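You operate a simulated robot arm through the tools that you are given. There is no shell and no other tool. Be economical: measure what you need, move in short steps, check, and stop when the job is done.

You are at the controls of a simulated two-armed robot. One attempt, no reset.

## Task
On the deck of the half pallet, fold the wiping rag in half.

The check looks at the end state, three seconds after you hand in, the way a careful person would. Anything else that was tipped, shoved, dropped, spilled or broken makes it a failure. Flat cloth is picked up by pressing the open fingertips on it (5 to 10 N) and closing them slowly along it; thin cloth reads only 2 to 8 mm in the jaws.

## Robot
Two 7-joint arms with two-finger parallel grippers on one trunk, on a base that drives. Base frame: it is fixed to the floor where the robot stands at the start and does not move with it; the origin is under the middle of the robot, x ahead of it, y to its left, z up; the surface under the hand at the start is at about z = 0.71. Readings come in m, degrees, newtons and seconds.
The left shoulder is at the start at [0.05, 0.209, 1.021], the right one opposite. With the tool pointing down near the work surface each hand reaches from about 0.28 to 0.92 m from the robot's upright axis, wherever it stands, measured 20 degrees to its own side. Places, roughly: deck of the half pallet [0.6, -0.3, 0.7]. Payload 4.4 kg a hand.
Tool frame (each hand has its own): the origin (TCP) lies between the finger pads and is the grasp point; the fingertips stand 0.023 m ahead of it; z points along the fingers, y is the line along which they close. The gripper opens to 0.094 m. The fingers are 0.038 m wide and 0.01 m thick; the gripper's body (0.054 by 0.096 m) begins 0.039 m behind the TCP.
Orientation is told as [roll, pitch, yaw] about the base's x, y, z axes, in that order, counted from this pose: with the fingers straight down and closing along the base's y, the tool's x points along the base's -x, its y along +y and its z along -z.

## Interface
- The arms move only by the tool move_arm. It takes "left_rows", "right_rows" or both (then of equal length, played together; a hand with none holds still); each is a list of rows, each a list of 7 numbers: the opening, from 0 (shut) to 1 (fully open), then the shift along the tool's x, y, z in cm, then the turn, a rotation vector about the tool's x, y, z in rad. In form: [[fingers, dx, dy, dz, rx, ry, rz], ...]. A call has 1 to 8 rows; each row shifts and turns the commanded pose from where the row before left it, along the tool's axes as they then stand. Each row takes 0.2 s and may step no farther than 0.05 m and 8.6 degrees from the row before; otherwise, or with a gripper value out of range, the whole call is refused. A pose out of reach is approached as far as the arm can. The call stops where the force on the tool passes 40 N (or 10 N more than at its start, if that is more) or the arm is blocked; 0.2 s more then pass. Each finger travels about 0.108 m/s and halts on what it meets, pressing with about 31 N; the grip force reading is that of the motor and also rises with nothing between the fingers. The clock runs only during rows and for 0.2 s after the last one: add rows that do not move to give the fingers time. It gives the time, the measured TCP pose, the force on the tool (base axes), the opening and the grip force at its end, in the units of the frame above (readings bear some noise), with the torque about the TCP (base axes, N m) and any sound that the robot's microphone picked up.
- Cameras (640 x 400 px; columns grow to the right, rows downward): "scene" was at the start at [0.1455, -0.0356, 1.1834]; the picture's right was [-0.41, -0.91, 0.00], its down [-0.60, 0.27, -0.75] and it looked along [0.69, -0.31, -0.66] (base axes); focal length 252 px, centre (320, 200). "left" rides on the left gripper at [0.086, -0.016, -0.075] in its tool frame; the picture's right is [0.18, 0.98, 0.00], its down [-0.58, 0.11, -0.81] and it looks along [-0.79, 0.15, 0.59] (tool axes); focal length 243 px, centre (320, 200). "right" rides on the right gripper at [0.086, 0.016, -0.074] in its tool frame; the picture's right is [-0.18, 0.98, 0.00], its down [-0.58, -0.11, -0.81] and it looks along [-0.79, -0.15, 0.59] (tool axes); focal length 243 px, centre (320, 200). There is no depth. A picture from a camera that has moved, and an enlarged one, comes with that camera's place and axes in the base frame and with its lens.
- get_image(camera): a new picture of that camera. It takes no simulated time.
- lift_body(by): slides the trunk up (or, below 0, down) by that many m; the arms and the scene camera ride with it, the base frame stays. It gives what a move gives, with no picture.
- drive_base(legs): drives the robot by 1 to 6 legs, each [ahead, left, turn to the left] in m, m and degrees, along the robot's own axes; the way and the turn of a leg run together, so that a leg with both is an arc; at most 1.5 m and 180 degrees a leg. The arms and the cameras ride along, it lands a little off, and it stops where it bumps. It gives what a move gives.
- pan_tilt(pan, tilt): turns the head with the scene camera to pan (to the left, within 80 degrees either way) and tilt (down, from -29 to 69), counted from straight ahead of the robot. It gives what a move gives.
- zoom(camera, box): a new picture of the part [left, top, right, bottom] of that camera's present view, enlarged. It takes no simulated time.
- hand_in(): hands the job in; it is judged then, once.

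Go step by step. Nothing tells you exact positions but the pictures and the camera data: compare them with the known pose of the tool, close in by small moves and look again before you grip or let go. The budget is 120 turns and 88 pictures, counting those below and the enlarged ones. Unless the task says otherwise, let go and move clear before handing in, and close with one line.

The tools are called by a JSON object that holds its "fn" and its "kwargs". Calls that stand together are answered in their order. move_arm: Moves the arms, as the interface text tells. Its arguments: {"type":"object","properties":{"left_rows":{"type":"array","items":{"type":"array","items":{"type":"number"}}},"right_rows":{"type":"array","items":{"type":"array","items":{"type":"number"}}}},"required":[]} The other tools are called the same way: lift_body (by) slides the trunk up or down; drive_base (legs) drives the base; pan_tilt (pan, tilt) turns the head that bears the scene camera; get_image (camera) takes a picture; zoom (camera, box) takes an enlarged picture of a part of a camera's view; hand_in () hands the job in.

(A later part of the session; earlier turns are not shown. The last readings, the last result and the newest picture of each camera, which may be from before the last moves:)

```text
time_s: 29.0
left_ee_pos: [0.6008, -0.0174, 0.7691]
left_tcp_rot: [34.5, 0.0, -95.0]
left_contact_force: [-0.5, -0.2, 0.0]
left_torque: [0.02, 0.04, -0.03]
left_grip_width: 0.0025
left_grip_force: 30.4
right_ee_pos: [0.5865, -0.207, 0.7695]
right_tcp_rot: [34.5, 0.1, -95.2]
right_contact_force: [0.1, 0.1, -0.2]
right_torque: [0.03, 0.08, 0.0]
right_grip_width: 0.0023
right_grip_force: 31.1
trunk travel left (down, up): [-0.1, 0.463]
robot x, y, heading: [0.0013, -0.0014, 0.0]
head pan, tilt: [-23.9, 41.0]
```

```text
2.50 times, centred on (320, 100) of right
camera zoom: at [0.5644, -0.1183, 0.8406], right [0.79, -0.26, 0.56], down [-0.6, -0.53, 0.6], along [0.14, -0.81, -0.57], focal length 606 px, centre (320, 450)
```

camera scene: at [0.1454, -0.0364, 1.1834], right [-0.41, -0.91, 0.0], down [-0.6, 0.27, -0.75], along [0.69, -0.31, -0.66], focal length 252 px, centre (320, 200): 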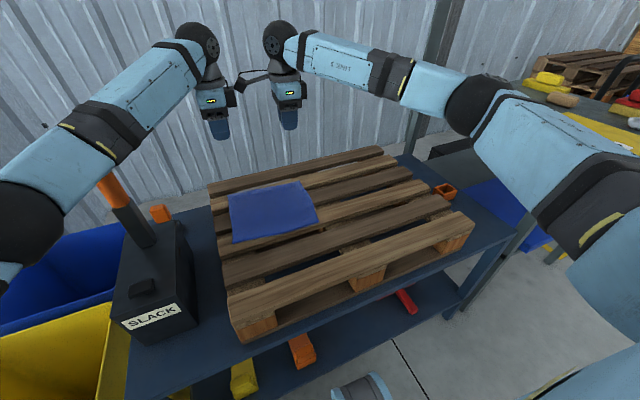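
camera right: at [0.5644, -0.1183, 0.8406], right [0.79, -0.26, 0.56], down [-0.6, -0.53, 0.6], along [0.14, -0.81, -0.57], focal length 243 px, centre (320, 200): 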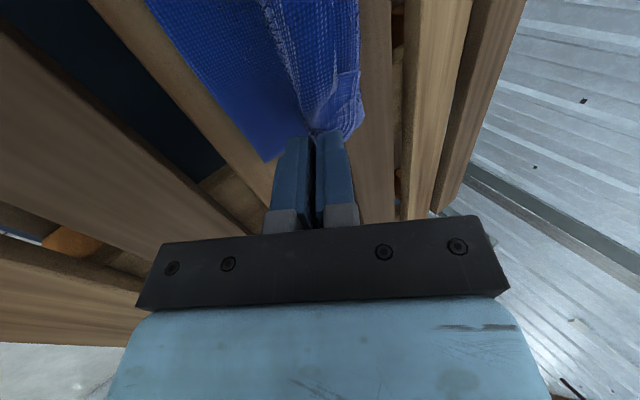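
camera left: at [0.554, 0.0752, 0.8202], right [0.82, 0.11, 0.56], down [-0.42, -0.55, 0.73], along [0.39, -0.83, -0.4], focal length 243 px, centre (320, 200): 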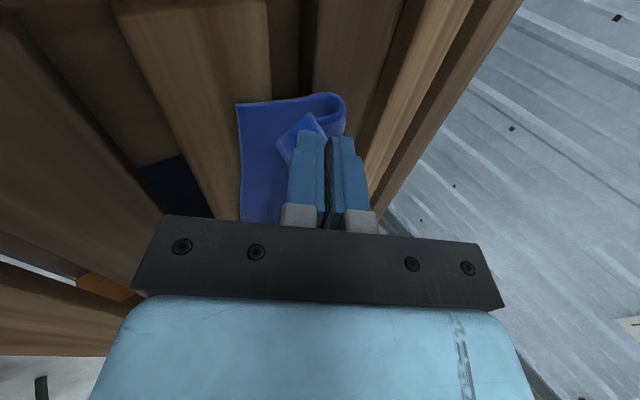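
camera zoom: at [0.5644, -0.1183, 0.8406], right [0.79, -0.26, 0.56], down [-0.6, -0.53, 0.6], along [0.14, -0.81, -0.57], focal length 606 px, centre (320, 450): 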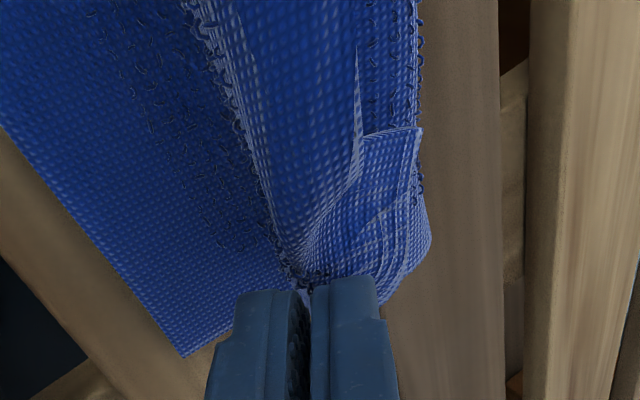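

The left tail already lies toward the near edge, while the right corner is slightly rolled. I'll move a little further in and lower onto the bottom layer.

{"fn": "move_arm", "kwargs": {"left_rows": [[0.0, 0, -0.489, 0.271, 0, 0, 0], [0.0, 0, -0.489, 0.271, 0, 0, 0], [0.0, 0, -0.489, 0.271, 0, 0, 0], [0.0, 0, -0.489, 0.271, 0, 0, 0]], "right_rows": [[0.0, 0, -0.489, 0.271, 0, 0, 0], [0.0, 0, -0.489, 0.271, 0, 0, 0], [0.0, 0, -0.489, 0.271, 0, 0, 0], [0.0, 0, -0.489, 0.271, 0, 0, 0]]}}

{"fn": "zoom", "kwargs": {"camera": "left", "box": [200, 70, 400, 210]}}

{"fn": "zoom", "kwargs": {"camera": "right", "box": [140, 0, 440, 200]}}

```text
time_s: 30.0
left_ee_pos: [0.5934, -0.0159, 0.7499]
left_tcp_rot: [34.4, -0.1, -94.9]
left_contact_force: [0.1, -0.3, 0.9]
left_torque: [-0.02, 0.07, -0.01]
left_grip_width: 0.0024
left_grip_force: 30.9
right_ee_pos: [0.5776, -0.2064, 0.7484]
right_tcp_rot: [34.5, 0.1, -95.2]
right_contact_force: [1.0, 1.0, 0.3]
right_torque: [0.03, 0.07, -0.01]
right_grip_width: 0.0024
right_grip_force: 31.1
trunk travel left (down, up): [-0.1, 0.463]
robot x, y, heading: [-0.0029, -0.0006, 0.0]
head pan, tilt: [-23.9, 41.0]
```

```text
2.86 times, centred on (300, 140) of left
camera zoom: at [0.5449, 0.0761, 0.8007], right [0.82, 0.11, 0.56], down [-0.41, -0.55, 0.73], along [0.39, -0.83, -0.4], focal length 693 px, centre (377, 371)
```

zoom: 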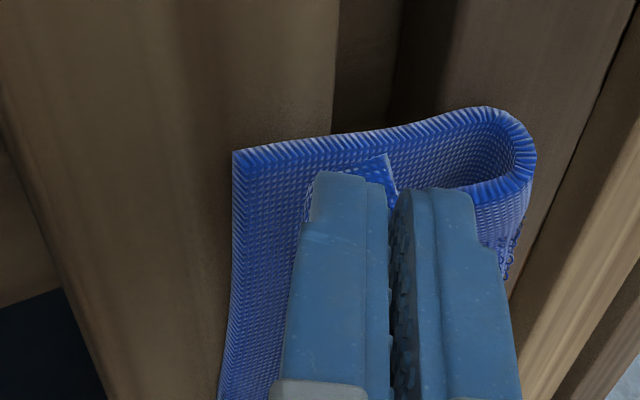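

```text
2.00 times, centred on (290, 100) of right
camera zoom: at [0.5561, -0.1184, 0.8204], right [0.79, -0.26, 0.56], down [-0.6, -0.53, 0.6], along [0.14, -0.81, -0.57], focal length 485 px, centre (380, 400)
```

zoom: 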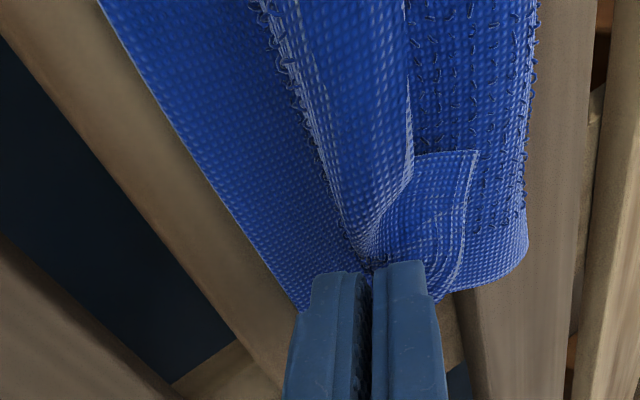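

I'll lower the last few mm, open slightly and withdraw along the fingers.

{"fn": "move_arm", "kwargs": {"left_rows": [[0.0, 0, -0.17, 0.25, 0, 0, 0], [0.05, 0, 0, 0, 0, 0, 0], [0.12, 0, 0, 0, 0, 0, 0], [0.12, 0, 0, 0, 0, 0, 0], [0.12, 0, 0, -1, 0, 0, 0], [0.12, 0, 0, -1.5, 0, 0, 0], [0.12, 0, 0, -3, 0, 0, 0], [0.12, 0, 0, -3, 0, 0, 0]], "right_rows": [[0.0, 0, -0.17, 0.25, 0, 0, 0], [0.05, 0, 0, 0, 0, 0, 0], [0.12, 0, 0, 0, 0, 0, 0], [0.12, 0, 0, 0, 0, 0, 0], [0.12, 0, 0, -1, 0, 0, 0], [0.12, 0, 0, -1.5, 0, 0, 0], [0.12, 0, 0, -3, 0, 0, 0], [0.12, 0, 0, -3, 0, 0, 0]]}}

{"fn": "get_image", "kwargs": {"camera": "left"}}

{"fn": "get_image", "kwargs": {"camera": "right"}}

{"fn": "zoom", "kwargs": {"camera": "scene", "box": [180, 110, 372, 250]}}

```text
time_s: 31.8
left_ee_pos: [0.5443, -0.0117, 0.8159]
left_tcp_rot: [34.4, -0.1, -94.8]
left_contact_force: [0.0, 1.2, -1.0]
left_torque: [0.01, 0.0, -0.02]
left_grip_width: 0.0112
left_grip_force: 0.1
right_ee_pos: [0.528, -0.2016, 0.8153]
right_tcp_rot: [34.4, 0.1, -95.2]
right_contact_force: [0.6, 0.0, -0.9]
right_torque: [-0.02, 0.01, 0.01]
right_grip_width: 0.011
right_grip_force: 0.1
trunk travel left (down, up): [-0.1, 0.463]
robot x, y, heading: [-0.0008, -0.002, -0.4]
head pan, tilt: [-23.9, 41.0]
```

```text
55 pictures are left
camera left: at [0.4968, 0.0805, 0.8671], right [0.82, 0.11, 0.56], down [-0.41, -0.55, 0.73], along [0.39, -0.83, -0.4], focal length 243 px, centre (320, 200)
```

left: 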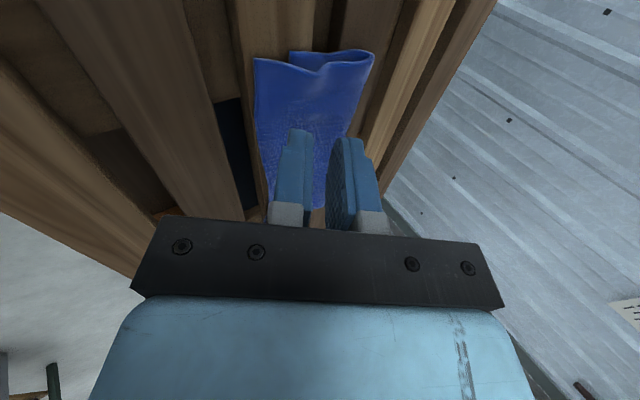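

```text
54 pictures are left
camera right: at [0.5078, -0.1131, 0.8878], right [0.79, -0.26, 0.56], down [-0.6, -0.53, 0.6], along [0.14, -0.81, -0.57], focal length 243 px, centre (320, 200)
```

right: 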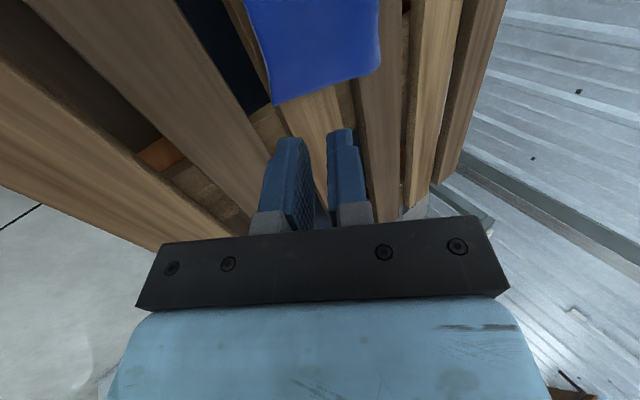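

```text
2.86 times, centred on (276, 180) of scene
camera zoom: at [0.1451, -0.0355, 1.1834], right [-0.41, -0.91, 0.0], down [-0.6, 0.27, -0.75], along [0.69, -0.31, -0.66], focal length 720 px, centre (446, 257)
```

zoom: 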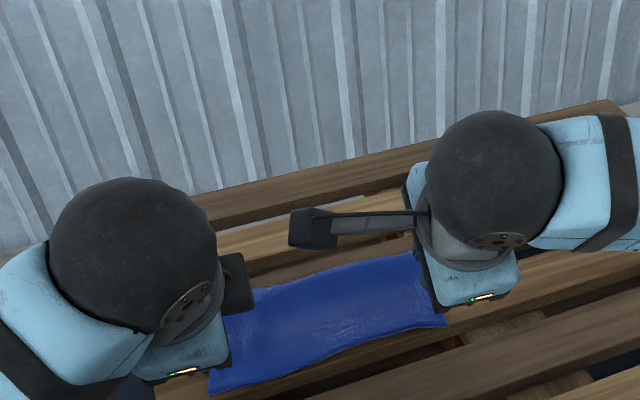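

The fold looks good. I'll retract up and sideways to inspect it.

{"fn": "move_arm", "kwargs": {"left_rows": [[0.12, 0, 0, -4, 0, 0, 0], [0.12, 0, 0, -4, 0, 0, 0], [0.12, 0, 0, -4, 0, 0, 0], [0.12, 4, 0, -1, 0, 0, 0], [0.12, 4, 0, 0, 0, 0, 0], [0.12, 4, 0, 0, 0, 0, 0]], "right_rows": [[0.12, 0, 0, -4, 0, 0, 0], [0.12, 0, 0, -4, 0, 0, 0], [0.12, 0, 0, -4, 0, 0, 0], [0.12, -4, 0, -1, 0, 0, 0], [0.12, -4, 0, 0, 0, 0, 0], [0.12, -4, 0, 0, 0, 0, 0]]}}

{"fn": "get_image", "kwargs": {"camera": "scene"}}

{"fn": "zoom", "kwargs": {"camera": "scene", "box": [210, 160, 340, 260]}}

```text
time_s: 33.2
left_ee_pos: [0.4818, 0.1146, 0.9247]
left_tcp_rot: [34.5, 0.0, -95.0]
left_contact_force: [-0.7, 0.4, 0.4]
left_torque: [0.03, -0.04, 0.0]
left_grip_width: 0.011
left_grip_force: 0.0
right_ee_pos: [0.4426, -0.3138, 0.9229]
right_tcp_rot: [34.5, 0.1, -95.3]
right_contact_force: [-1.3, -0.8, -0.4]
right_torque: [0.0, 0.0, 0.0]
right_grip_width: 0.0113
right_grip_force: 0.1
trunk travel left (down, up): [-0.1, 0.463]
robot x, y, heading: [-0.0024, 0.0025, -0.1]
head pan, tilt: [-23.9, 41.0]
```

```text
52 pictures are left
camera scene: at [0.1447, -0.0354, 1.1836], right [-0.41, -0.91, 0.0], down [-0.6, 0.27, -0.75], along [0.69, -0.31, -0.66], focal length 252 px, centre (320, 200)
```

scene: 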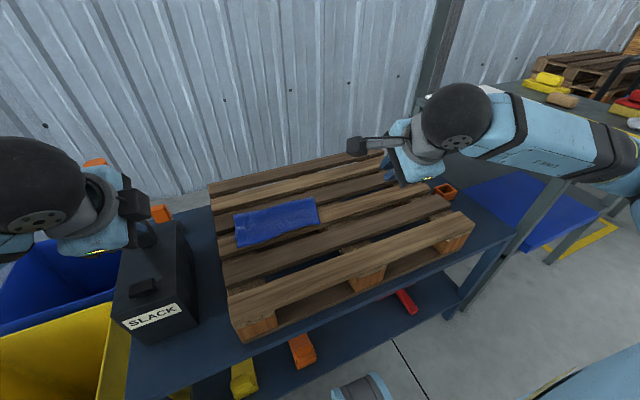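

```text
4.00 times, centred on (275, 210) of scene
camera zoom: at [0.1447, -0.0354, 1.1836], right [-0.41, -0.91, 0.0], down [-0.6, 0.27, -0.75], along [0.69, -0.31, -0.66], focal length 1008 px, centre (500, 160)
```

zoom: 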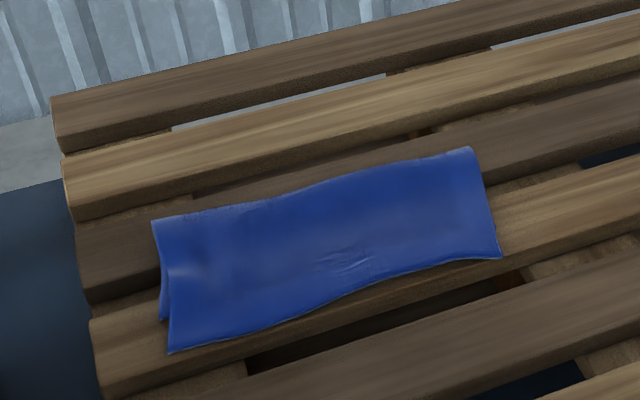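

The rag is folded, and the top layer seems to overhang the near edge slightly on the left. I'll check from the hand cameras.

{"fn": "get_image", "kwargs": {"camera": "left"}}

{"fn": "get_image", "kwargs": {"camera": "right"}}

{"fn": "zoom", "kwargs": {"camera": "scene", "box": [225, 205, 290, 255]}}

{"fn": "zoom", "kwargs": {"camera": "scene", "box": [270, 190, 335, 240]}}

```text
50 pictures are left
camera left: at [0.4342, 0.206, 0.9758], right [0.82, 0.11, 0.56], down [-0.41, -0.55, 0.73], along [0.39, -0.83, -0.4], focal length 243 px, centre (320, 200)
```

left: 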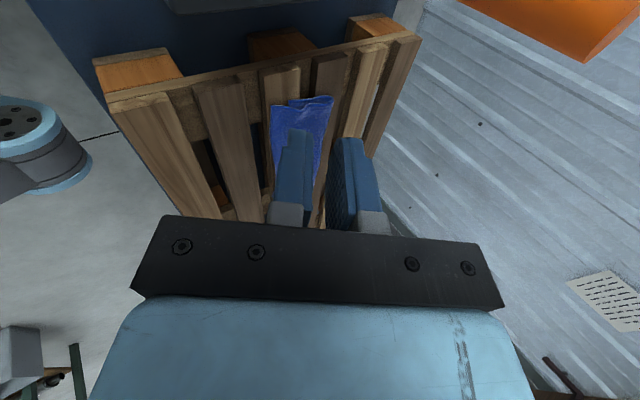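

```text
49 pictures are left
camera right: at [0.4216, -0.2262, 0.9951], right [0.79, -0.26, 0.56], down [-0.6, -0.53, 0.6], along [0.14, -0.81, -0.57], focal length 243 px, centre (320, 200)
```

right: 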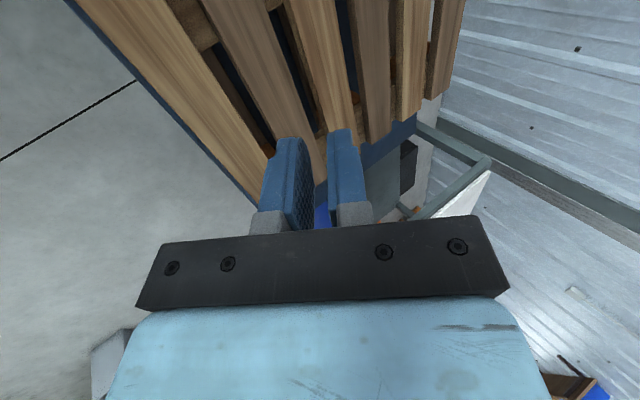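

```text
8.00 times, centred on (258, 230) of scene
camera zoom: at [0.1447, -0.0354, 1.1836], right [-0.41, -0.91, 0.0], down [-0.6, 0.27, -0.75], along [0.69, -0.31, -0.66], focal length 2016 px, centre (820, -40)
```

zoom: 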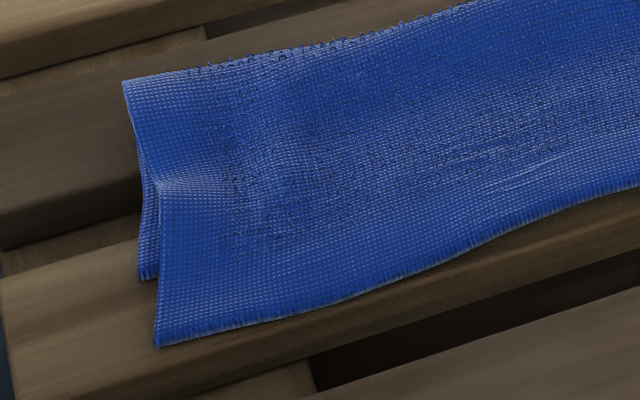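

```text
8.00 times, centred on (302, 215) of scene
camera zoom: at [0.1447, -0.0354, 1.1836], right [-0.41, -0.91, 0.0], down [-0.6, 0.27, -0.75], along [0.69, -0.31, -0.66], focal length 2016 px, centre (460, 80)
```

zoom: 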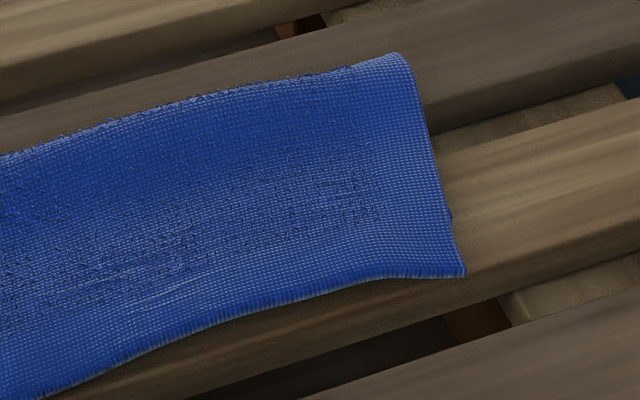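

The fold is clean, with the hem unrolled. I'll measure how far the top edge overhangs the bottom edge.

{"fn": "zoom", "kwargs": {"camera": "left", "box": [255, 80, 351, 140]}}

```text
6.67 times, centred on (303, 110) of left
camera zoom: at [0.4342, 0.206, 0.9758], right [0.82, 0.11, 0.56], down [-0.41, -0.55, 0.73], along [0.39, -0.83, -0.4], focal length 1618 px, centre (433, 800)
```

zoom: 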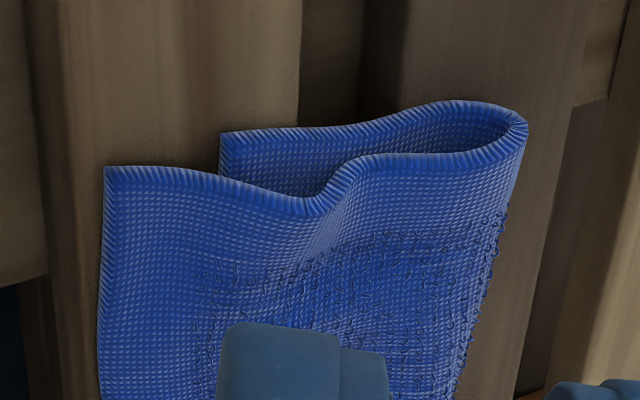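

The top edge overhangs by about 2.7 cm, so the fold is uneven. I'll regrip the overhanging edge with both hands and shift it back; first I untilt to about 4° and go above the new grip points.

{"fn": "move_arm", "kwargs": {"left_rows": [[0.3, 0, 0, 0, 0.133, 0, 0], [0.3, 0, 0, 0, 0.133, 0, 0], [0.3, 0, 0, 0, 0.133, 0, 0], [0.3, 0, 0, 0, 0.133, 0, 0], [0.3, -3.18, 2.8, 0, 0, 0, 0], [0.3, -3.18, 2.8, 0, 0, 0, 0], [0.3, -3.18, 2.8, 0, 0, 0, 0], [0.3, -3.18, 2.8, 0, 0, 0, 0]], "right_rows": [[0.3, 0, 0, 0, 0.133, 0, 0], [0.3, 0, 0, 0, 0.133, 0, 0], [0.3, 0, 0, 0, 0.133, 0, 0], [0.3, 0, 0, 0, 0.133, 0, 0], [0.3, 3.06, 3.0, 0, 0, 0, 0], [0.3, 3.06, 3.0, 0, 0, 0, 0], [0.3, 3.06, 3.0, 0, 0, 0, 0], [0.3, 3.06, 3.0, 0, 0, 0, 0]]}}

```text
time_s: 35.0
left_ee_pos: [0.5847, -0.0244, 0.9286]
left_tcp_rot: [3.7, 0.0, -94.9]
left_contact_force: [0.6, 0.8, 0.4]
left_torque: [-0.03, -0.01, -0.01]
left_grip_width: 0.028
left_grip_force: 0.1
right_ee_pos: [0.5762, -0.204, 0.9284]
right_tcp_rot: [3.9, 0.1, -95.2]
right_contact_force: [0.0, 0.1, -0.5]
right_torque: [0.01, -0.01, 0.0]
right_grip_width: 0.0281
right_grip_force: 0.1
trunk travel left (down, up): [-0.1, 0.463]
robot x, y, heading: [-0.0017, 0.0004, -0.1]
head pan, tilt: [-23.9, 41.0]
```

{"fn": "move_arm", "kwargs": {"left_rows": [[0.3, 0, -0.3, 4, 0, 0, 0], [0.3, 0, -0.3, 4, 0, 0, 0], [0.3, 0, -0.3, 4, 0, 0, 0], [0.3, 0, -0.3, 3.5, 0, 0, 0], [0.3, 0, -0.1, 1.2, 0, 0, 0]], "right_rows": [[0.3, 0, -0.3, 4, 0, 0, 0], [0.3, 0, -0.3, 4, 0, 0, 0], [0.3, 0, -0.3, 4, 0, 0, 0], [0.3, 0, -0.3, 3.5, 0, 0, 0], [0.3, 0, -0.2, 1.2, 0, 0, 0]]}}

{"fn": "get_image", "kwargs": {"camera": "left"}}

{"fn": "get_image", "kwargs": {"camera": "right"}}

```text
time_s: 36.2
left_ee_pos: [0.5808, -0.0218, 0.7643]
left_tcp_rot: [4.0, 0.0, -94.9]
left_contact_force: [0.9, 0.3, -0.6]
left_torque: [-0.01, -0.02, 0.01]
left_grip_width: 0.0283
left_grip_force: 0.0
right_ee_pos: [0.5731, -0.2046, 0.7633]
right_tcp_rot: [4.0, 0.1, -95.2]
right_contact_force: [-0.3, 0.4, -0.5]
right_torque: [0.01, 0.04, -0.01]
right_grip_width: 0.0283
right_grip_force: 0.1
trunk travel left (down, up): [-0.1, 0.463]
robot x, y, heading: [-0.0039, 0.0022, -0.2]
head pan, tilt: [-23.9, 41.0]
```

```text
45 pictures are left
camera left: at [0.568, 0.0668, 0.8363], right [0.99, 0.1, 0.07], down [0.0, -0.58, 0.81], along [0.12, -0.81, -0.58], focal length 243 px, centre (320, 200)
```

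left: 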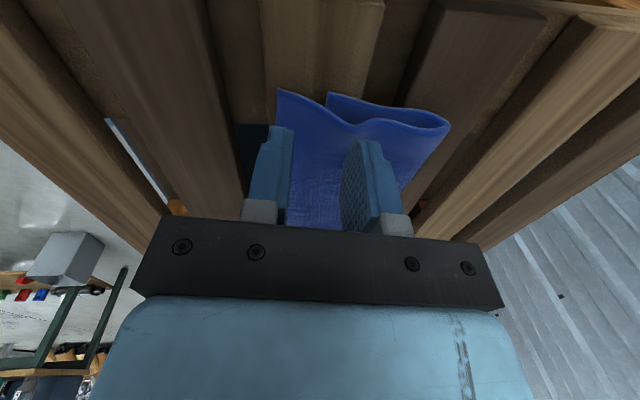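

```text
44 pictures are left
camera right: at [0.5914, -0.1197, 0.8393], right [0.96, -0.27, 0.07], down [-0.22, -0.57, 0.8], along [-0.18, -0.78, -0.6], focal length 243 px, centre (320, 200)
```

right: 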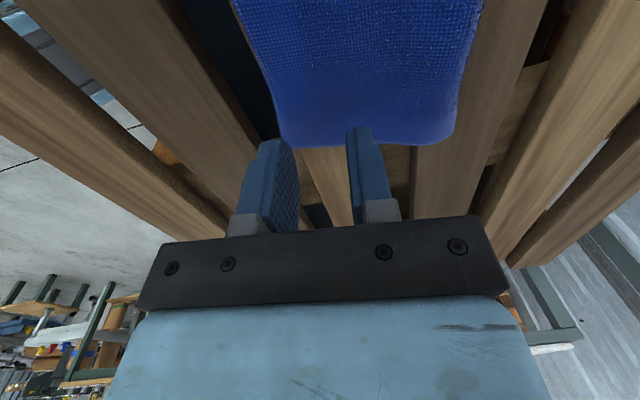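

{"fn": "move_arm", "kwargs": {"left_rows": [[0.3, 0, 0.1, 1.2, 0, 0, 0], [0.3, 0, 0, 0.6, 0, 0, 0], [0.3, 0, 0, 0.3, 0, 0, 0], [0.3, 0, 0, 0.2, 0, 0, 0]], "right_rows": [[0.3, 0, 0.1, 1.2, 0, 0, 0], [0.3, 0, 0, 0.6, 0, 0, 0], [0.3, 0, 0, 0.3, 0, 0, 0], [0.3, 0, 0, 0.2, 0, 0, 0]]}}

```text
time_s: 37.2
left_ee_pos: [0.5844, -0.0218, 0.7415]
left_tcp_rot: [3.9, -0.1, -94.9]
left_contact_force: [0.2, -0.5, 1.3]
left_torque: [-0.05, -0.01, 0.02]
left_grip_width: 0.0281
left_grip_force: 0.1
right_ee_pos: [0.5763, -0.2032, 0.7399]
right_tcp_rot: [3.8, 0.1, -95.2]
right_contact_force: [0.3, 0.1, 0.5]
right_torque: [-0.02, 0.02, 0.0]
right_grip_width: 0.0281
right_grip_force: 0.1
trunk travel left (down, up): [-0.1, 0.463]
robot x, y, heading: [0.0007, -0.0015, 0.0]
head pan, tilt: [-23.9, 41.0]
```

{"fn": "move_arm", "kwargs": {"left_rows": [[0.3, 0, 0, 0.2, 0, 0, 0], [0.3, 0, 0, 0.1, 0, 0, 0]], "right_rows": [[0.3, 0, 0, 0.2, 0, 0, 0], [0.3, 0, 0, 0.1, 0, 0, 0]]}}

{"fn": "zoom", "kwargs": {"camera": "left", "box": [200, 60, 440, 210]}}

{"fn": "zoom", "kwargs": {"camera": "right", "box": [200, 60, 440, 210]}}

```text
time_s: 37.8
left_ee_pos: [0.5846, -0.0217, 0.7382]
left_tcp_rot: [4.0, 0.0, -95.0]
left_contact_force: [-0.4, 0.7, 4.9]
left_torque: [-0.05, -0.03, 0.02]
left_grip_width: 0.0282
left_grip_force: 0.1
right_ee_pos: [0.5755, -0.2042, 0.739]
right_tcp_rot: [4.1, 0.1, -95.2]
right_contact_force: [-1.0, -1.1, 4.3]
right_torque: [-0.06, -0.03, -0.01]
right_grip_width: 0.0279
right_grip_force: 0.0
trunk travel left (down, up): [-0.1, 0.463]
robot x, y, heading: [0.0028, -0.0003, 0.1]
head pan, tilt: [-23.9, 41.0]
```

```text
2.67 times, centred on (320, 135) of left
camera zoom: at [0.5703, 0.0671, 0.8108], right [0.99, 0.1, 0.07], down [0.0, -0.58, 0.81], along [0.12, -0.81, -0.58], focal length 647 px, centre (320, 373)
```

zoom: 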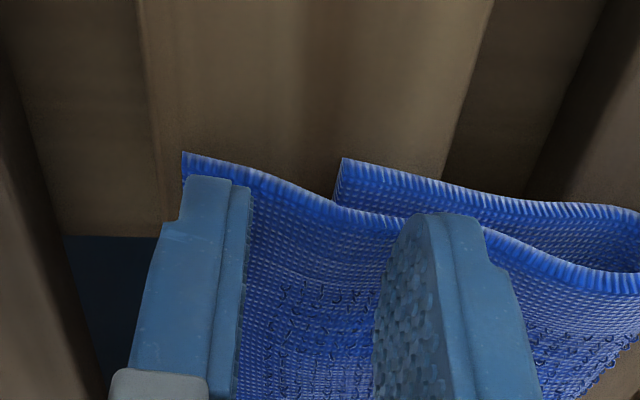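

```text
2.67 times, centred on (320, 135) of right
camera zoom: at [0.5939, -0.1195, 0.8151], right [0.96, -0.27, 0.07], down [-0.22, -0.57, 0.8], along [-0.18, -0.78, -0.6], focal length 647 px, centre (320, 373)
```

zoom: 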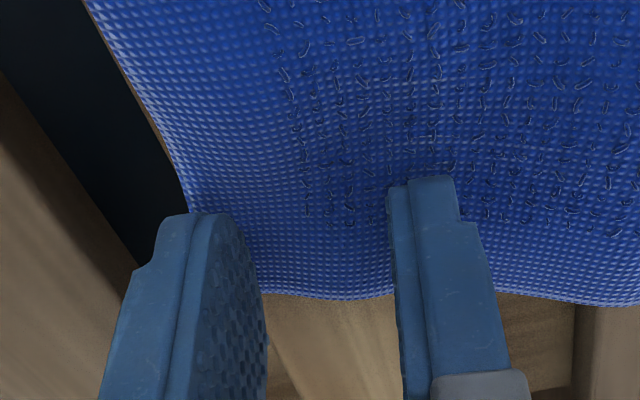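

The right outer finger sits right at the cloth edge, so I'll shift that hand 4 mm inward before pressing.

{"fn": "move_arm", "kwargs": {"left_rows": [[0.3, 0, 0, 0, 0, 0, 0], [0.3, 0, 0, 0, 0, 0, 0], [0.3, 0, 0, 0.1, 0, 0, 0], [0.3, 0, 0, 0.05, 0, 0, 0], [0.3, 0, 0, 0, 0, 0, 0]], "right_rows": [[0.3, 0, 0, -0.5, 0, 0, 0], [0.3, 0, 0.4, 0, 0, 0, 0], [0.3, 0, 0, 0.4, 0, 0, 0], [0.3, 0, 0, 0.15, 0, 0, 0], [0.3, 0, 0, 0.07, 0, 0, 0]]}}

```text
time_s: 39.0
left_ee_pos: [0.5838, -0.0222, 0.7375]
left_tcp_rot: [4.0, 0.0, -94.9]
left_contact_force: [0.9, 3.8, 15.2]
left_torque: [-0.05, -0.05, -0.02]
left_grip_width: 0.0279
left_grip_force: 0.0
right_ee_pos: [0.579, -0.2052, 0.7388]
right_tcp_rot: [4.0, 0.1, -95.2]
right_contact_force: [0.4, -0.9, 4.6]
right_torque: [-0.03, -0.08, -0.05]
right_grip_width: 0.0279
right_grip_force: 0.0
trunk travel left (down, up): [-0.1, 0.463]
robot x, y, heading: [0.0008, -0.0009, 0.2]
head pan, tilt: [-23.9, 41.0]
```

Left is at 15 N and right at 5 N, so I'll balance them and begin closing slowly.

{"fn": "move_arm", "kwargs": {"left_rows": [[0.3, 0, 0, -0.05, 0, 0, 0], [0.28, 0, 0, 0, 0, 0, 0], [0.26, 0, 0, 0, 0, 0, 0], [0.24, 0, 0, 0, 0, 0, 0], [0.22, 0, 0, 0, 0, 0, 0], [0.2, 0, 0, 0, 0, 0, 0], [0.18, 0, 0, 0, 0, 0, 0], [0.16, 0, 0, 0, 0, 0, 0]], "right_rows": [[0.3, 0, 0, 0.1, 0, 0, 0], [0.28, 0, 0, 0, 0, 0, 0], [0.26, 0, 0, 0, 0, 0, 0], [0.24, 0, 0, 0, 0, 0, 0], [0.22, 0, 0, 0, 0, 0, 0], [0.2, 0, 0, 0, 0, 0, 0], [0.18, 0, 0, 0, 0, 0, 0], [0.16, 0, 0, 0, 0, 0, 0]]}}

{"fn": "zoom", "kwargs": {"camera": "left", "box": [200, 60, 440, 210]}}

{"fn": "zoom", "kwargs": {"camera": "right", "box": [200, 60, 440, 210]}}

```text
time_s: 40.8
left_ee_pos: [0.584, -0.0211, 0.7387]
left_tcp_rot: [4.2, 0.0, -94.9]
left_contact_force: [-0.5, 0.0, 11.0]
left_torque: [-0.09, -0.01, 0.0]
left_grip_width: 0.0141
left_grip_force: 0.0
right_ee_pos: [0.5782, -0.204, 0.7387]
right_tcp_rot: [4.1, 0.1, -95.3]
right_contact_force: [0.9, -1.0, 15.3]
right_torque: [0.0, -0.14, 0.0]
right_grip_width: 0.0153
right_grip_force: 0.2
trunk travel left (down, up): [-0.1, 0.463]
robot x, y, heading: [0.0038, 0.0002, -0.1]
head pan, tilt: [-23.9, 41.0]
```

```text
2.67 times, centred on (320, 135) of left
camera zoom: at [0.5695, 0.0672, 0.8103], right [0.99, 0.1, 0.07], down [0.0, -0.58, 0.81], along [0.12, -0.81, -0.58], focal length 647 px, centre (320, 373)
```

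zoom: 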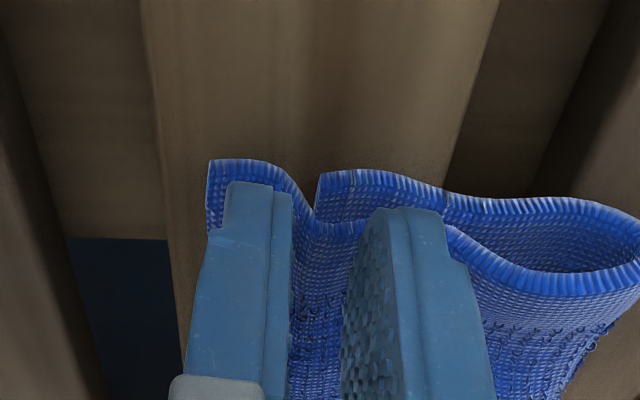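

```text
2.67 times, centred on (320, 135) of right
camera zoom: at [0.5967, -0.1194, 0.8144], right [0.96, -0.27, 0.07], down [-0.22, -0.57, 0.8], along [-0.18, -0.78, -0.6], focal length 647 px, centre (320, 373)
```

zoom: 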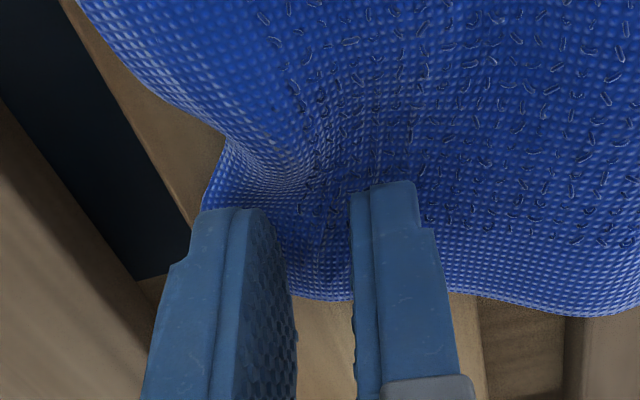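

{"fn": "move_arm", "kwargs": {"left_rows": [[0.14, 0, 0, 0, 0, 0, 0], [0.12, 0, 0, 0, 0, 0, 0], [0.1, 0, 0, 0, 0, 0, 0], [0.08, 0, 0, 0, 0, 0, 0], [0.06, 0, 0, 0, 0, 0, 0], [0.04, 0, 0, 0, 0, 0, 0], [0.02, 0, 0, 0, 0, 0, 0], [0.0, 0, 0, 0, 0, 0, 0]], "right_rows": [[0.14, 0, 0, 0, 0, 0, 0], [0.12, 0, 0, 0, 0, 0, 0], [0.1, 0, 0, 0, 0, 0, 0], [0.08, 0, 0, 0, 0, 0, 0], [0.06, 0, 0, 0, 0, 0, 0], [0.04, 0, 0, 0, 0, 0, 0], [0.02, 0, 0, 0, 0, 0, 0], [0.0, 0, 0, 0, 0, 0, 0]]}}

{"fn": "zoom", "kwargs": {"camera": "left", "box": [200, 60, 440, 210]}}

{"fn": "zoom", "kwargs": {"camera": "right", "box": [200, 60, 440, 210]}}

```text
time_s: 42.6
left_ee_pos: [0.5837, -0.0218, 0.7381]
left_tcp_rot: [4.1, 0.1, -94.9]
left_contact_force: [0.0, -0.7, 11.9]
left_torque: [-0.13, -0.04, -0.01]
left_grip_width: 0.0001
left_grip_force: 31.7
right_ee_pos: [0.5779, -0.2043, 0.7378]
right_tcp_rot: [4.1, 0.0, -95.1]
right_contact_force: [-0.5, -0.4, 17.0]
right_torque: [0.05, -0.08, -0.01]
right_grip_width: 0.0037
right_grip_force: 30.8
trunk travel left (down, up): [-0.1, 0.463]
robot x, y, heading: [-0.0017, -0.0014, 0.3]
head pan, tilt: [-23.9, 41.0]
```

```text
2.67 times, centred on (320, 135) of left
camera zoom: at [0.5695, 0.0672, 0.8106], right [0.99, 0.1, 0.07], down [0.0, -0.58, 0.81], along [0.12, -0.81, -0.58], focal length 647 px, centre (320, 373)
```

zoom: 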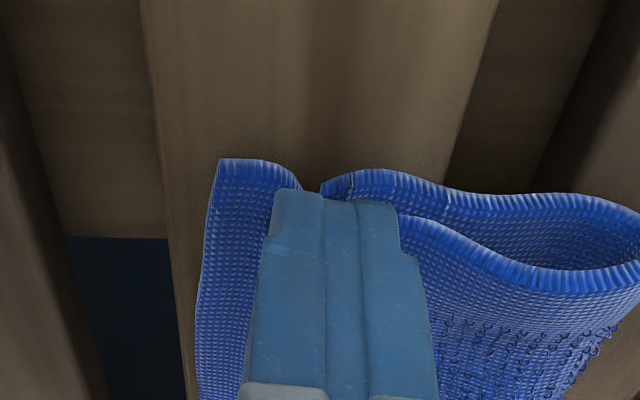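

```text
2.67 times, centred on (320, 135) of right
camera zoom: at [0.5965, -0.1194, 0.8143], right [0.96, -0.27, 0.07], down [-0.22, -0.57, 0.8], along [-0.18, -0.78, -0.6], focal length 647 px, centre (320, 373)
```

zoom: 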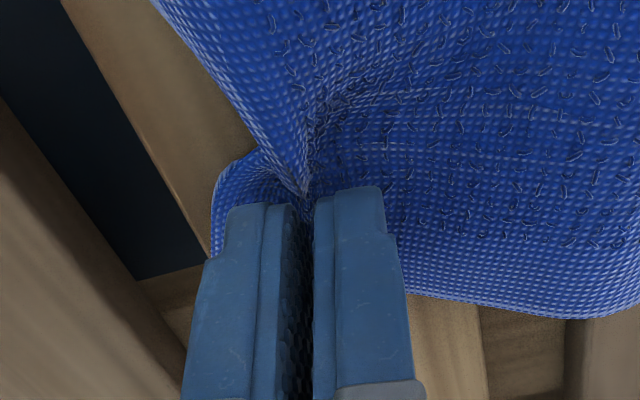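

The right hand holds 3.7 mm of cloth, but the left slipped out. I'll redo the left with a wider opening while the right holds still.

{"fn": "move_arm", "kwargs": {"left_rows": [[0.0, 0, 0, -1.2, 0, 0, 0], [0.35, 0, 0.35, 0, 0, 0, 0], [0.35, 0, 0, 0, 0, 0, 0], [0.35, 0, 0, 0.8, 0, 0, 0], [0.35, 0, 0, 0.2, 0, 0, 0], [0.35, 0, 0, 0.1, 0, 0, 0], [0.35, 0, 0, 0.05, 0, 0, 0]]}}

{"fn": "zoom", "kwargs": {"camera": "left", "box": [200, 60, 440, 210]}}

```text
time_s: 44.2
left_ee_pos: [0.5867, -0.0232, 0.7396]
left_tcp_rot: [4.1, 0.0, -94.9]
left_contact_force: [0.1, 0.6, 3.6]
left_torque: [0.01, 0.03, 0.02]
left_grip_width: 0.0325
left_grip_force: 0.1
right_ee_pos: [0.5787, -0.2035, 0.7372]
right_tcp_rot: [4.1, 0.1, -95.2]
right_contact_force: [-1.8, -1.1, 20.6]
right_torque: [0.04, -0.03, -0.02]
right_grip_width: 0.0039
right_grip_force: 30.7
trunk travel left (down, up): [-0.1, 0.463]
robot x, y, heading: [-0.0001, -0.001, -0.0]
head pan, tilt: [-23.9, 41.0]
```

```text
2.67 times, centred on (320, 135) of left
camera zoom: at [0.5729, 0.0667, 0.8116], right [0.99, 0.1, 0.07], down [0.0, -0.58, 0.81], along [0.12, -0.81, -0.58], focal length 647 px, centre (320, 373)
```

zoom: 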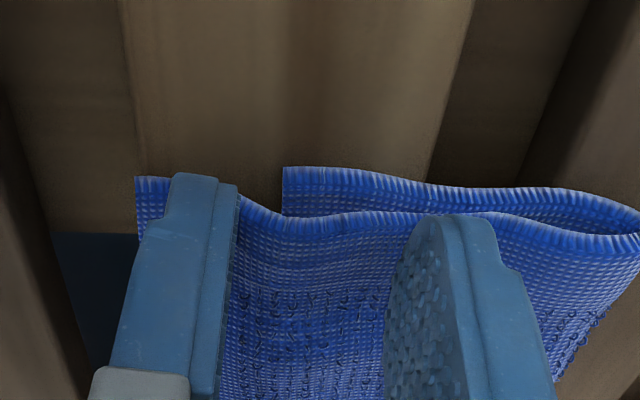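

{"fn": "move_arm", "kwargs": {"left_rows": [[0.35, 0, 0, 0.15, 0, 0, 0], [0.33, 0, 0, 0, 0, 0, 0], [0.31, 0, 0, 0, 0, 0, 0], [0.29, 0, 0, 0, 0, 0, 0], [0.27, 0, 0, 0, 0, 0, 0], [0.25, 0, 0, 0, 0, 0, 0], [0.23, 0, 0, 0, 0, 0, 0], [0.21, 0, 0, 0, 0, 0, 0]]}}

{"fn": "zoom", "kwargs": {"camera": "left", "box": [200, 60, 440, 210]}}

```text
time_s: 46.0
left_ee_pos: [0.5868, -0.0219, 0.7387]
left_tcp_rot: [4.1, -0.1, -94.8]
left_contact_force: [0.0, 0.4, 12.7]
left_torque: [-0.12, -0.06, 0.02]
left_grip_width: 0.0191
left_grip_force: 0.2
right_ee_pos: [0.5786, -0.2041, 0.7381]
right_tcp_rot: [4.1, 0.2, -95.2]
right_contact_force: [1.1, 0.1, 15.5]
right_torque: [0.0, -0.1, 0.01]
right_grip_width: 0.0035
right_grip_force: 30.6
trunk travel left (down, up): [-0.1, 0.463]
robot x, y, heading: [-0.0033, 0.0024, -0.3]
head pan, tilt: [-23.9, 41.0]
```

```text
2.67 times, centred on (320, 135) of left
camera zoom: at [0.5726, 0.0666, 0.8101], right [0.99, 0.1, 0.07], down [0.0, -0.58, 0.81], along [0.12, -0.81, -0.58], focal length 647 px, centre (320, 373)
```

zoom: 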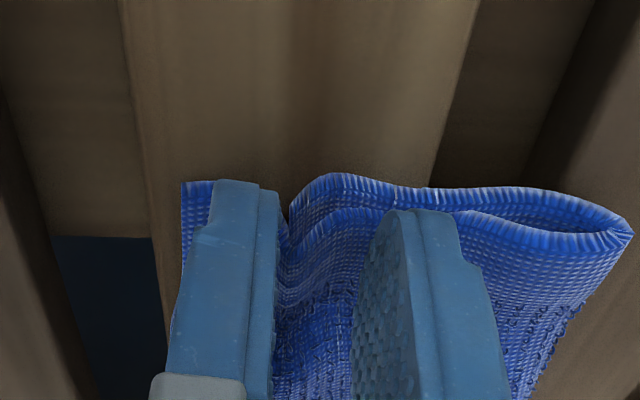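

{"fn": "move_arm", "kwargs": {"left_rows": [[0.19, 0, 0, 0.03, 0, 0, 0], [0.17, 0, 0, 0, 0, 0, 0], [0.15, 0, 0, 0, 0, 0, 0], [0.13, 0, 0, 0, 0, 0, 0], [0.11, 0, 0, 0, 0, 0, 0], [0.09, 0, 0, 0, 0, 0, 0], [0.07, 0, 0, 0, 0, 0, 0], [0.04, 0, 0, 0, 0, 0, 0]]}}

{"fn": "zoom", "kwargs": {"camera": "left", "box": [200, 60, 440, 210]}}

```text
time_s: 47.8
left_ee_pos: [0.5852, -0.0226, 0.7376]
left_tcp_rot: [4.1, 0.0, -94.9]
left_contact_force: [0.8, -1.1, 20.0]
left_torque: [-0.24, -0.05, -0.02]
left_grip_width: 0.0048
left_grip_force: 10.3
right_ee_pos: [0.5777, -0.2043, 0.739]
right_tcp_rot: [4.1, 0.1, -95.2]
right_contact_force: [2.2, -0.2, 12.2]
right_torque: [0.05, -0.1, -0.02]
right_grip_width: 0.0036
right_grip_force: 31.0
trunk travel left (down, up): [-0.1, 0.463]
robot x, y, heading: [-0.0003, -0.0012, -0.4]
head pan, tilt: [-23.9, 41.0]
```

```text
2.67 times, centred on (320, 135) of left
camera zoom: at [0.5722, 0.0665, 0.8102], right [0.99, 0.1, 0.07], down [0.0, -0.58, 0.81], along [0.12, -0.81, -0.58], focal length 647 px, centre (320, 373)
```

zoom: 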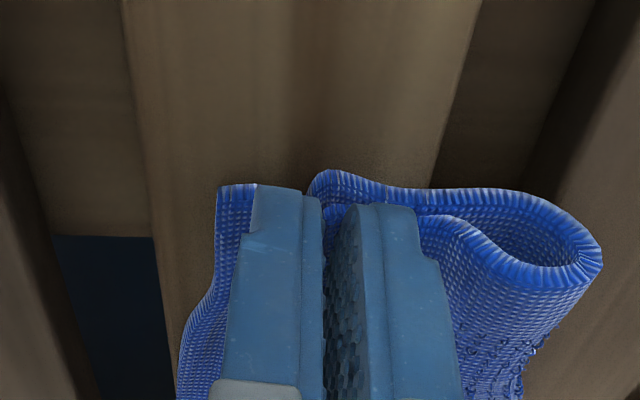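

Contact at 4.8 mm; I'll finish the squeeze and lift both a little.

{"fn": "move_arm", "kwargs": {"left_rows": [[0.0, 0, 0, 0, 0, 0, 0], [0.0, 0, 0, 0, 0, 0, 0], [0.0, 0, 0, -0.6, 0, 0, 0], [0.0, 0, 0.2, -0.7, 0, 0, 0], [0.0, 0, 0.3, -0.7, 0, 0, 0]], "right_rows": [[0.0, 0, 0, 0, 0, 0, 0], [0.0, 0, 0, 0, 0, 0, 0], [0.0, 0, 0, -0.6, 0, 0, 0], [0.0, 0, 0.2, -0.7, 0, 0, 0], [0.0, 0, 0.3, -0.7, 0, 0, 0]]}}

{"fn": "get_image", "kwargs": {"camera": "left"}}

{"fn": "get_image", "kwargs": {"camera": "right"}}

```text
time_s: 49.0
left_ee_pos: [0.5906, -0.0223, 0.7564]
left_tcp_rot: [3.9, 0.1, -94.9]
left_contact_force: [-0.3, -0.9, 0.3]
left_torque: [-0.01, -0.04, 0.01]
left_grip_width: 0.0
left_grip_force: 31.2
right_ee_pos: [0.5823, -0.2064, 0.7551]
right_tcp_rot: [3.9, 0.1, -95.2]
right_contact_force: [0.2, -0.1, -0.6]
right_torque: [0.0, -0.04, -0.03]
right_grip_width: 0.0034
right_grip_force: 30.8
trunk travel left (down, up): [-0.1, 0.463]
robot x, y, heading: [0.0011, -0.0004, 0.1]
head pan, tilt: [-23.9, 41.0]
```

```text
34 pictures are left
camera left: at [0.5771, 0.0662, 0.8278], right [0.99, 0.1, 0.07], down [0.0, -0.58, 0.81], along [0.12, -0.81, -0.58], focal length 243 px, centre (320, 200)
```

left: 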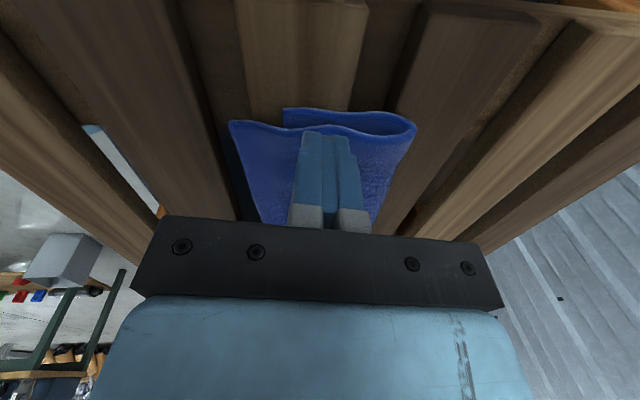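

```text
33 pictures are left
camera right: at [0.6009, -0.1204, 0.8316], right [0.96, -0.27, 0.07], down [-0.22, -0.56, 0.8], along [-0.18, -0.78, -0.6], focal length 243 px, centre (320, 200)
```

right: 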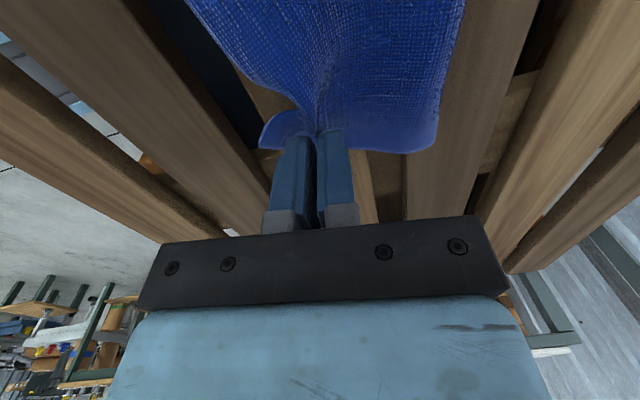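

The left slipped again while the right still holds. I'll shift the right corner +2 cm, lower and release it, then handle the left separately.

{"fn": "move_arm", "kwargs": {"left_rows": [[0.0, 0, 0, -1, 0, 0, 0], [0.0, 0, 0, -1, 0, 0, 0], [0.0, 0, 0, -1, 0, 0, 0], [0.0, 0, 0, 0, 0, 0, 0], [0.0, 0, 0, 0, 0, 0, 0], [0.0, 0, 0, 0, 0, 0, 0], [0.0, 0, 0, 0, 0, 0, 0], [0.0, 0, 0, 0, 0, 0, 0]], "right_rows": [[0.0, 0, 0.7, 0, 0, 0, 0], [0.0, 0, 0.7, 0, 0, 0, 0], [0.0, 0, 0.6, 0, 0, 0, 0], [0.0, 0, 0, 0.7, 0, 0, 0], [0.0, 0, 0, 0.6, 0, 0, 0], [0.05, 0, 0, 0, 0, 0, 0], [0.12, 0, 0, 0, 0, 0, 0], [0.12, 0, 0, -0.5, 0, 0, 0]]}}

{"fn": "move_arm", "kwargs": {"left_rows": [[0.0, 2, 0, -1, 0, 0, 0], [0.0, 3, 0, -2, 0, 0, 0], [0.0, 3, 0, -3, 0, 0, 0], [0.0, 3, -2, -3, 0, 0, 0]], "right_rows": [[0.12, 0, 0, -1, 0, 0, 0], [0.12, 0, 0, -3, 0, 0, 0], [0.12, 0, 0, -4, 0, 0, 0], [0.12, -2, 0, -4, 0, 0, 0]]}}

{"fn": "get_image", "kwargs": {"camera": "left"}}

{"fn": "get_image", "kwargs": {"camera": "right"}}

{"fn": "zoom", "kwargs": {"camera": "scene", "box": [210, 160, 340, 260]}}

```text
time_s: 50.8
left_ee_pos: [0.5899, -0.0235, 0.7857]
left_tcp_rot: [3.9, 0.0, -94.9]
left_contact_force: [0.1, 0.0, -0.6]
left_torque: [0.01, 0.02, 0.0]
left_grip_width: 0.0
left_grip_force: 31.3
right_ee_pos: [0.6029, -0.2083, 0.75]
right_tcp_rot: [3.9, 0.0, -95.2]
right_contact_force: [0.2, 0.1, -0.6]
right_torque: [0.01, -0.02, 0.02]
right_grip_width: 0.011
right_grip_force: 0.1
trunk travel left (down, up): [-0.1, 0.463]
robot x, y, heading: [0.006, -0.0011, -0.2]
head pan, tilt: [-23.9, 41.0]
```

```text
time_s: 51.8
left_ee_pos: [0.5715, 0.091, 0.8742]
left_tcp_rot: [4.0, -0.1, -95.0]
left_contact_force: [0.5, -0.4, 0.7]
left_torque: [-0.02, -0.01, -0.02]
left_grip_width: 0.0
left_grip_force: 31.1
right_ee_pos: [0.5912, -0.226, 0.871]
right_tcp_rot: [4.0, 0.1, -95.2]
right_contact_force: [0.3, 0.2, 0.3]
right_torque: [0.04, -0.02, 0.02]
right_grip_width: 0.0113
right_grip_force: 0.1
trunk travel left (down, up): [-0.1, 0.463]
robot x, y, heading: [-0.0024, -0.0019, -0.2]
head pan, tilt: [-23.9, 41.0]
```

```text
32 pictures are left
camera left: at [0.5571, 0.18, 0.9461], right [0.99, 0.1, 0.07], down [0.0, -0.58, 0.81], along [0.12, -0.81, -0.58], focal length 243 px, centre (320, 200)
```

left: 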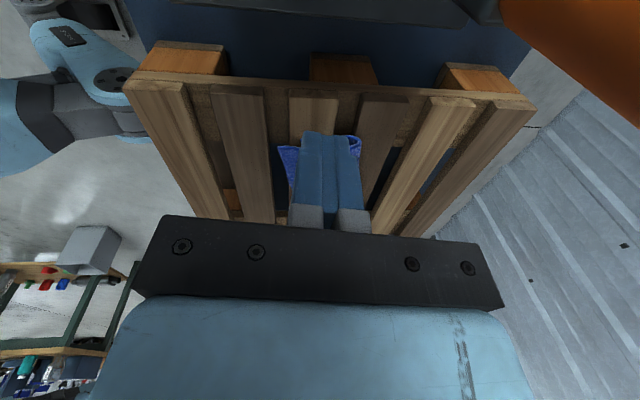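

```text
31 pictures are left
camera right: at [0.6101, -0.142, 0.9479], right [0.96, -0.27, 0.07], down [-0.22, -0.57, 0.8], along [-0.18, -0.78, -0.6], focal length 243 px, centre (320, 200)
```

right: 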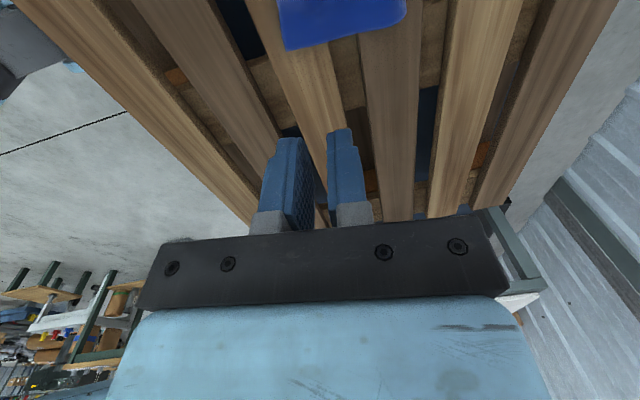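

```text
4.00 times, centred on (275, 210) of scene
camera zoom: at [0.1444, -0.0353, 1.1835], right [-0.41, -0.91, 0.0], down [-0.6, 0.27, -0.75], along [0.69, -0.31, -0.66], focal length 1008 px, centre (500, 160)
```

zoom: 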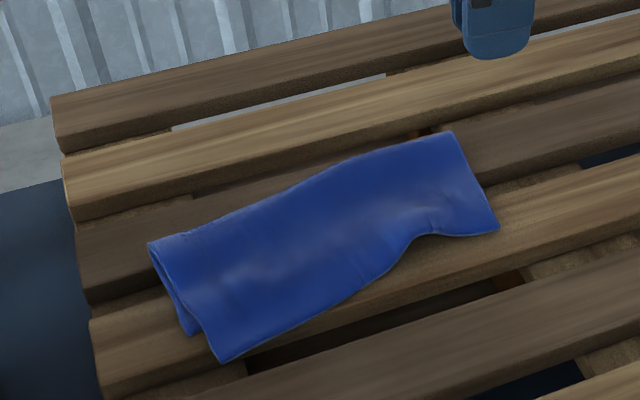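

The right side is now aligned; only the left top corner still overhangs by about 2.6 cm. I'll move the right hand aside and bring the left back, turned about 8° to match the edge.

{"fn": "move_arm", "kwargs": {"left_rows": [[0.35, -3.5, 0.47, 0, 0, 0, 0], [0.35, -3.5, 0.47, 0, 0, 0, 0], [0.35, -3.5, 0.47, 0, 0, 0, 0], [0.35, -3.5, 0.47, 0, 0, 0, -0.14], [0.35, 0, -0.25, 3.5, 0, 0, 0], [0.35, 0, -0.25, 3.5, 0, 0, 0], [0.35, 0, -0.2, 3.2, 0, 0, 0]], "right_rows": [[0.12, -4, 0, -1, 0, 0, 0], [0.12, -4, 0, -1, 0, 0, 0], [0.12, -4, 0, -1, 0, 0, 0], [0.12, 0, 0, 0, 0, 0, 0], [0.12, 0, 0, 0, 0, 0, 0], [0.12, 0, 0, 0, 0, 0, 0], [0.12, 0, 0, 0, 0, 0, 0]]}}

{"fn": "get_image", "kwargs": {"camera": "left"}}

```text
time_s: 53.4
left_ee_pos: [0.5785, -0.055, 0.7707]
left_tcp_rot: [3.9, -0.7, -86.9]
left_contact_force: [0.3, 0.1, 0.2]
left_torque: [0.0, 0.0, 0.0]
left_grip_width: 0.033
left_grip_force: 0.1
right_ee_pos: [0.5792, -0.3476, 0.9008]
right_tcp_rot: [3.8, 0.0, -95.2]
right_contact_force: [-0.2, -0.1, -0.3]
right_torque: [0.02, 0.04, -0.02]
right_grip_width: 0.0111
right_grip_force: 0.1
trunk travel left (down, up): [-0.1, 0.463]
robot x, y, heading: [-0.0013, -0.0009, 0.1]
head pan, tilt: [-23.9, 41.0]
```

```text
29 pictures are left
camera left: at [0.553, 0.032, 0.843], right [0.97, 0.24, 0.07], down [0.08, -0.57, 0.82], along [0.23, -0.79, -0.57], focal length 243 px, centre (320, 200)
```

left: 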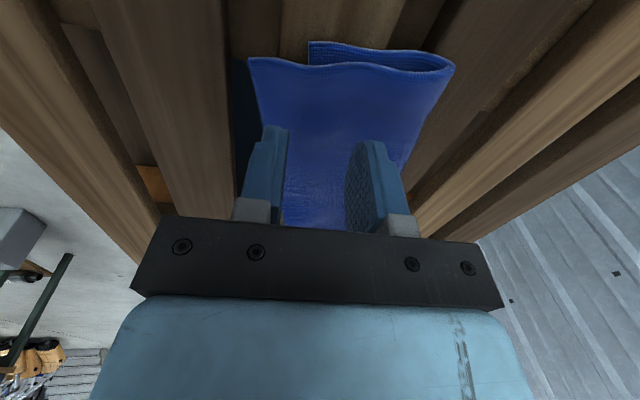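

The top corner even overhangs the slat edge, so I'll grip 6 mm further in and go down to contact.

{"fn": "move_arm", "kwargs": {"left_rows": [[0.35, 0.2, 0.6, 1, 0, 0, 0], [0.35, 0, 0, 1, 0, 0, 0], [0.35, 0, 0, 0.6, 0, 0, 0], [0.35, 0, 0, 0.3, 0, 0, 0], [0.35, 0, 0, 0.2, 0, 0, 0], [0.35, 0, 0, 0.1, 0, 0, 0]]}}

```text
time_s: 54.8
left_ee_pos: [0.588, -0.0517, 0.7413]
left_tcp_rot: [3.9, -0.6, -86.9]
left_contact_force: [-0.1, 0.2, 2.1]
left_torque: [0.0, 0.03, 0.01]
left_grip_width: 0.0325
left_grip_force: 0.2
right_ee_pos: [0.5799, -0.349, 0.8981]
right_tcp_rot: [3.9, 0.1, -95.2]
right_contact_force: [-0.4, 0.5, -1.0]
right_torque: [0.03, 0.0, 0.03]
right_grip_width: 0.0115
right_grip_force: 0.0
trunk travel left (down, up): [-0.1, 0.463]
robot x, y, heading: [-0.0019, -0.0013, -0.1]
head pan, tilt: [-23.9, 41.0]
```

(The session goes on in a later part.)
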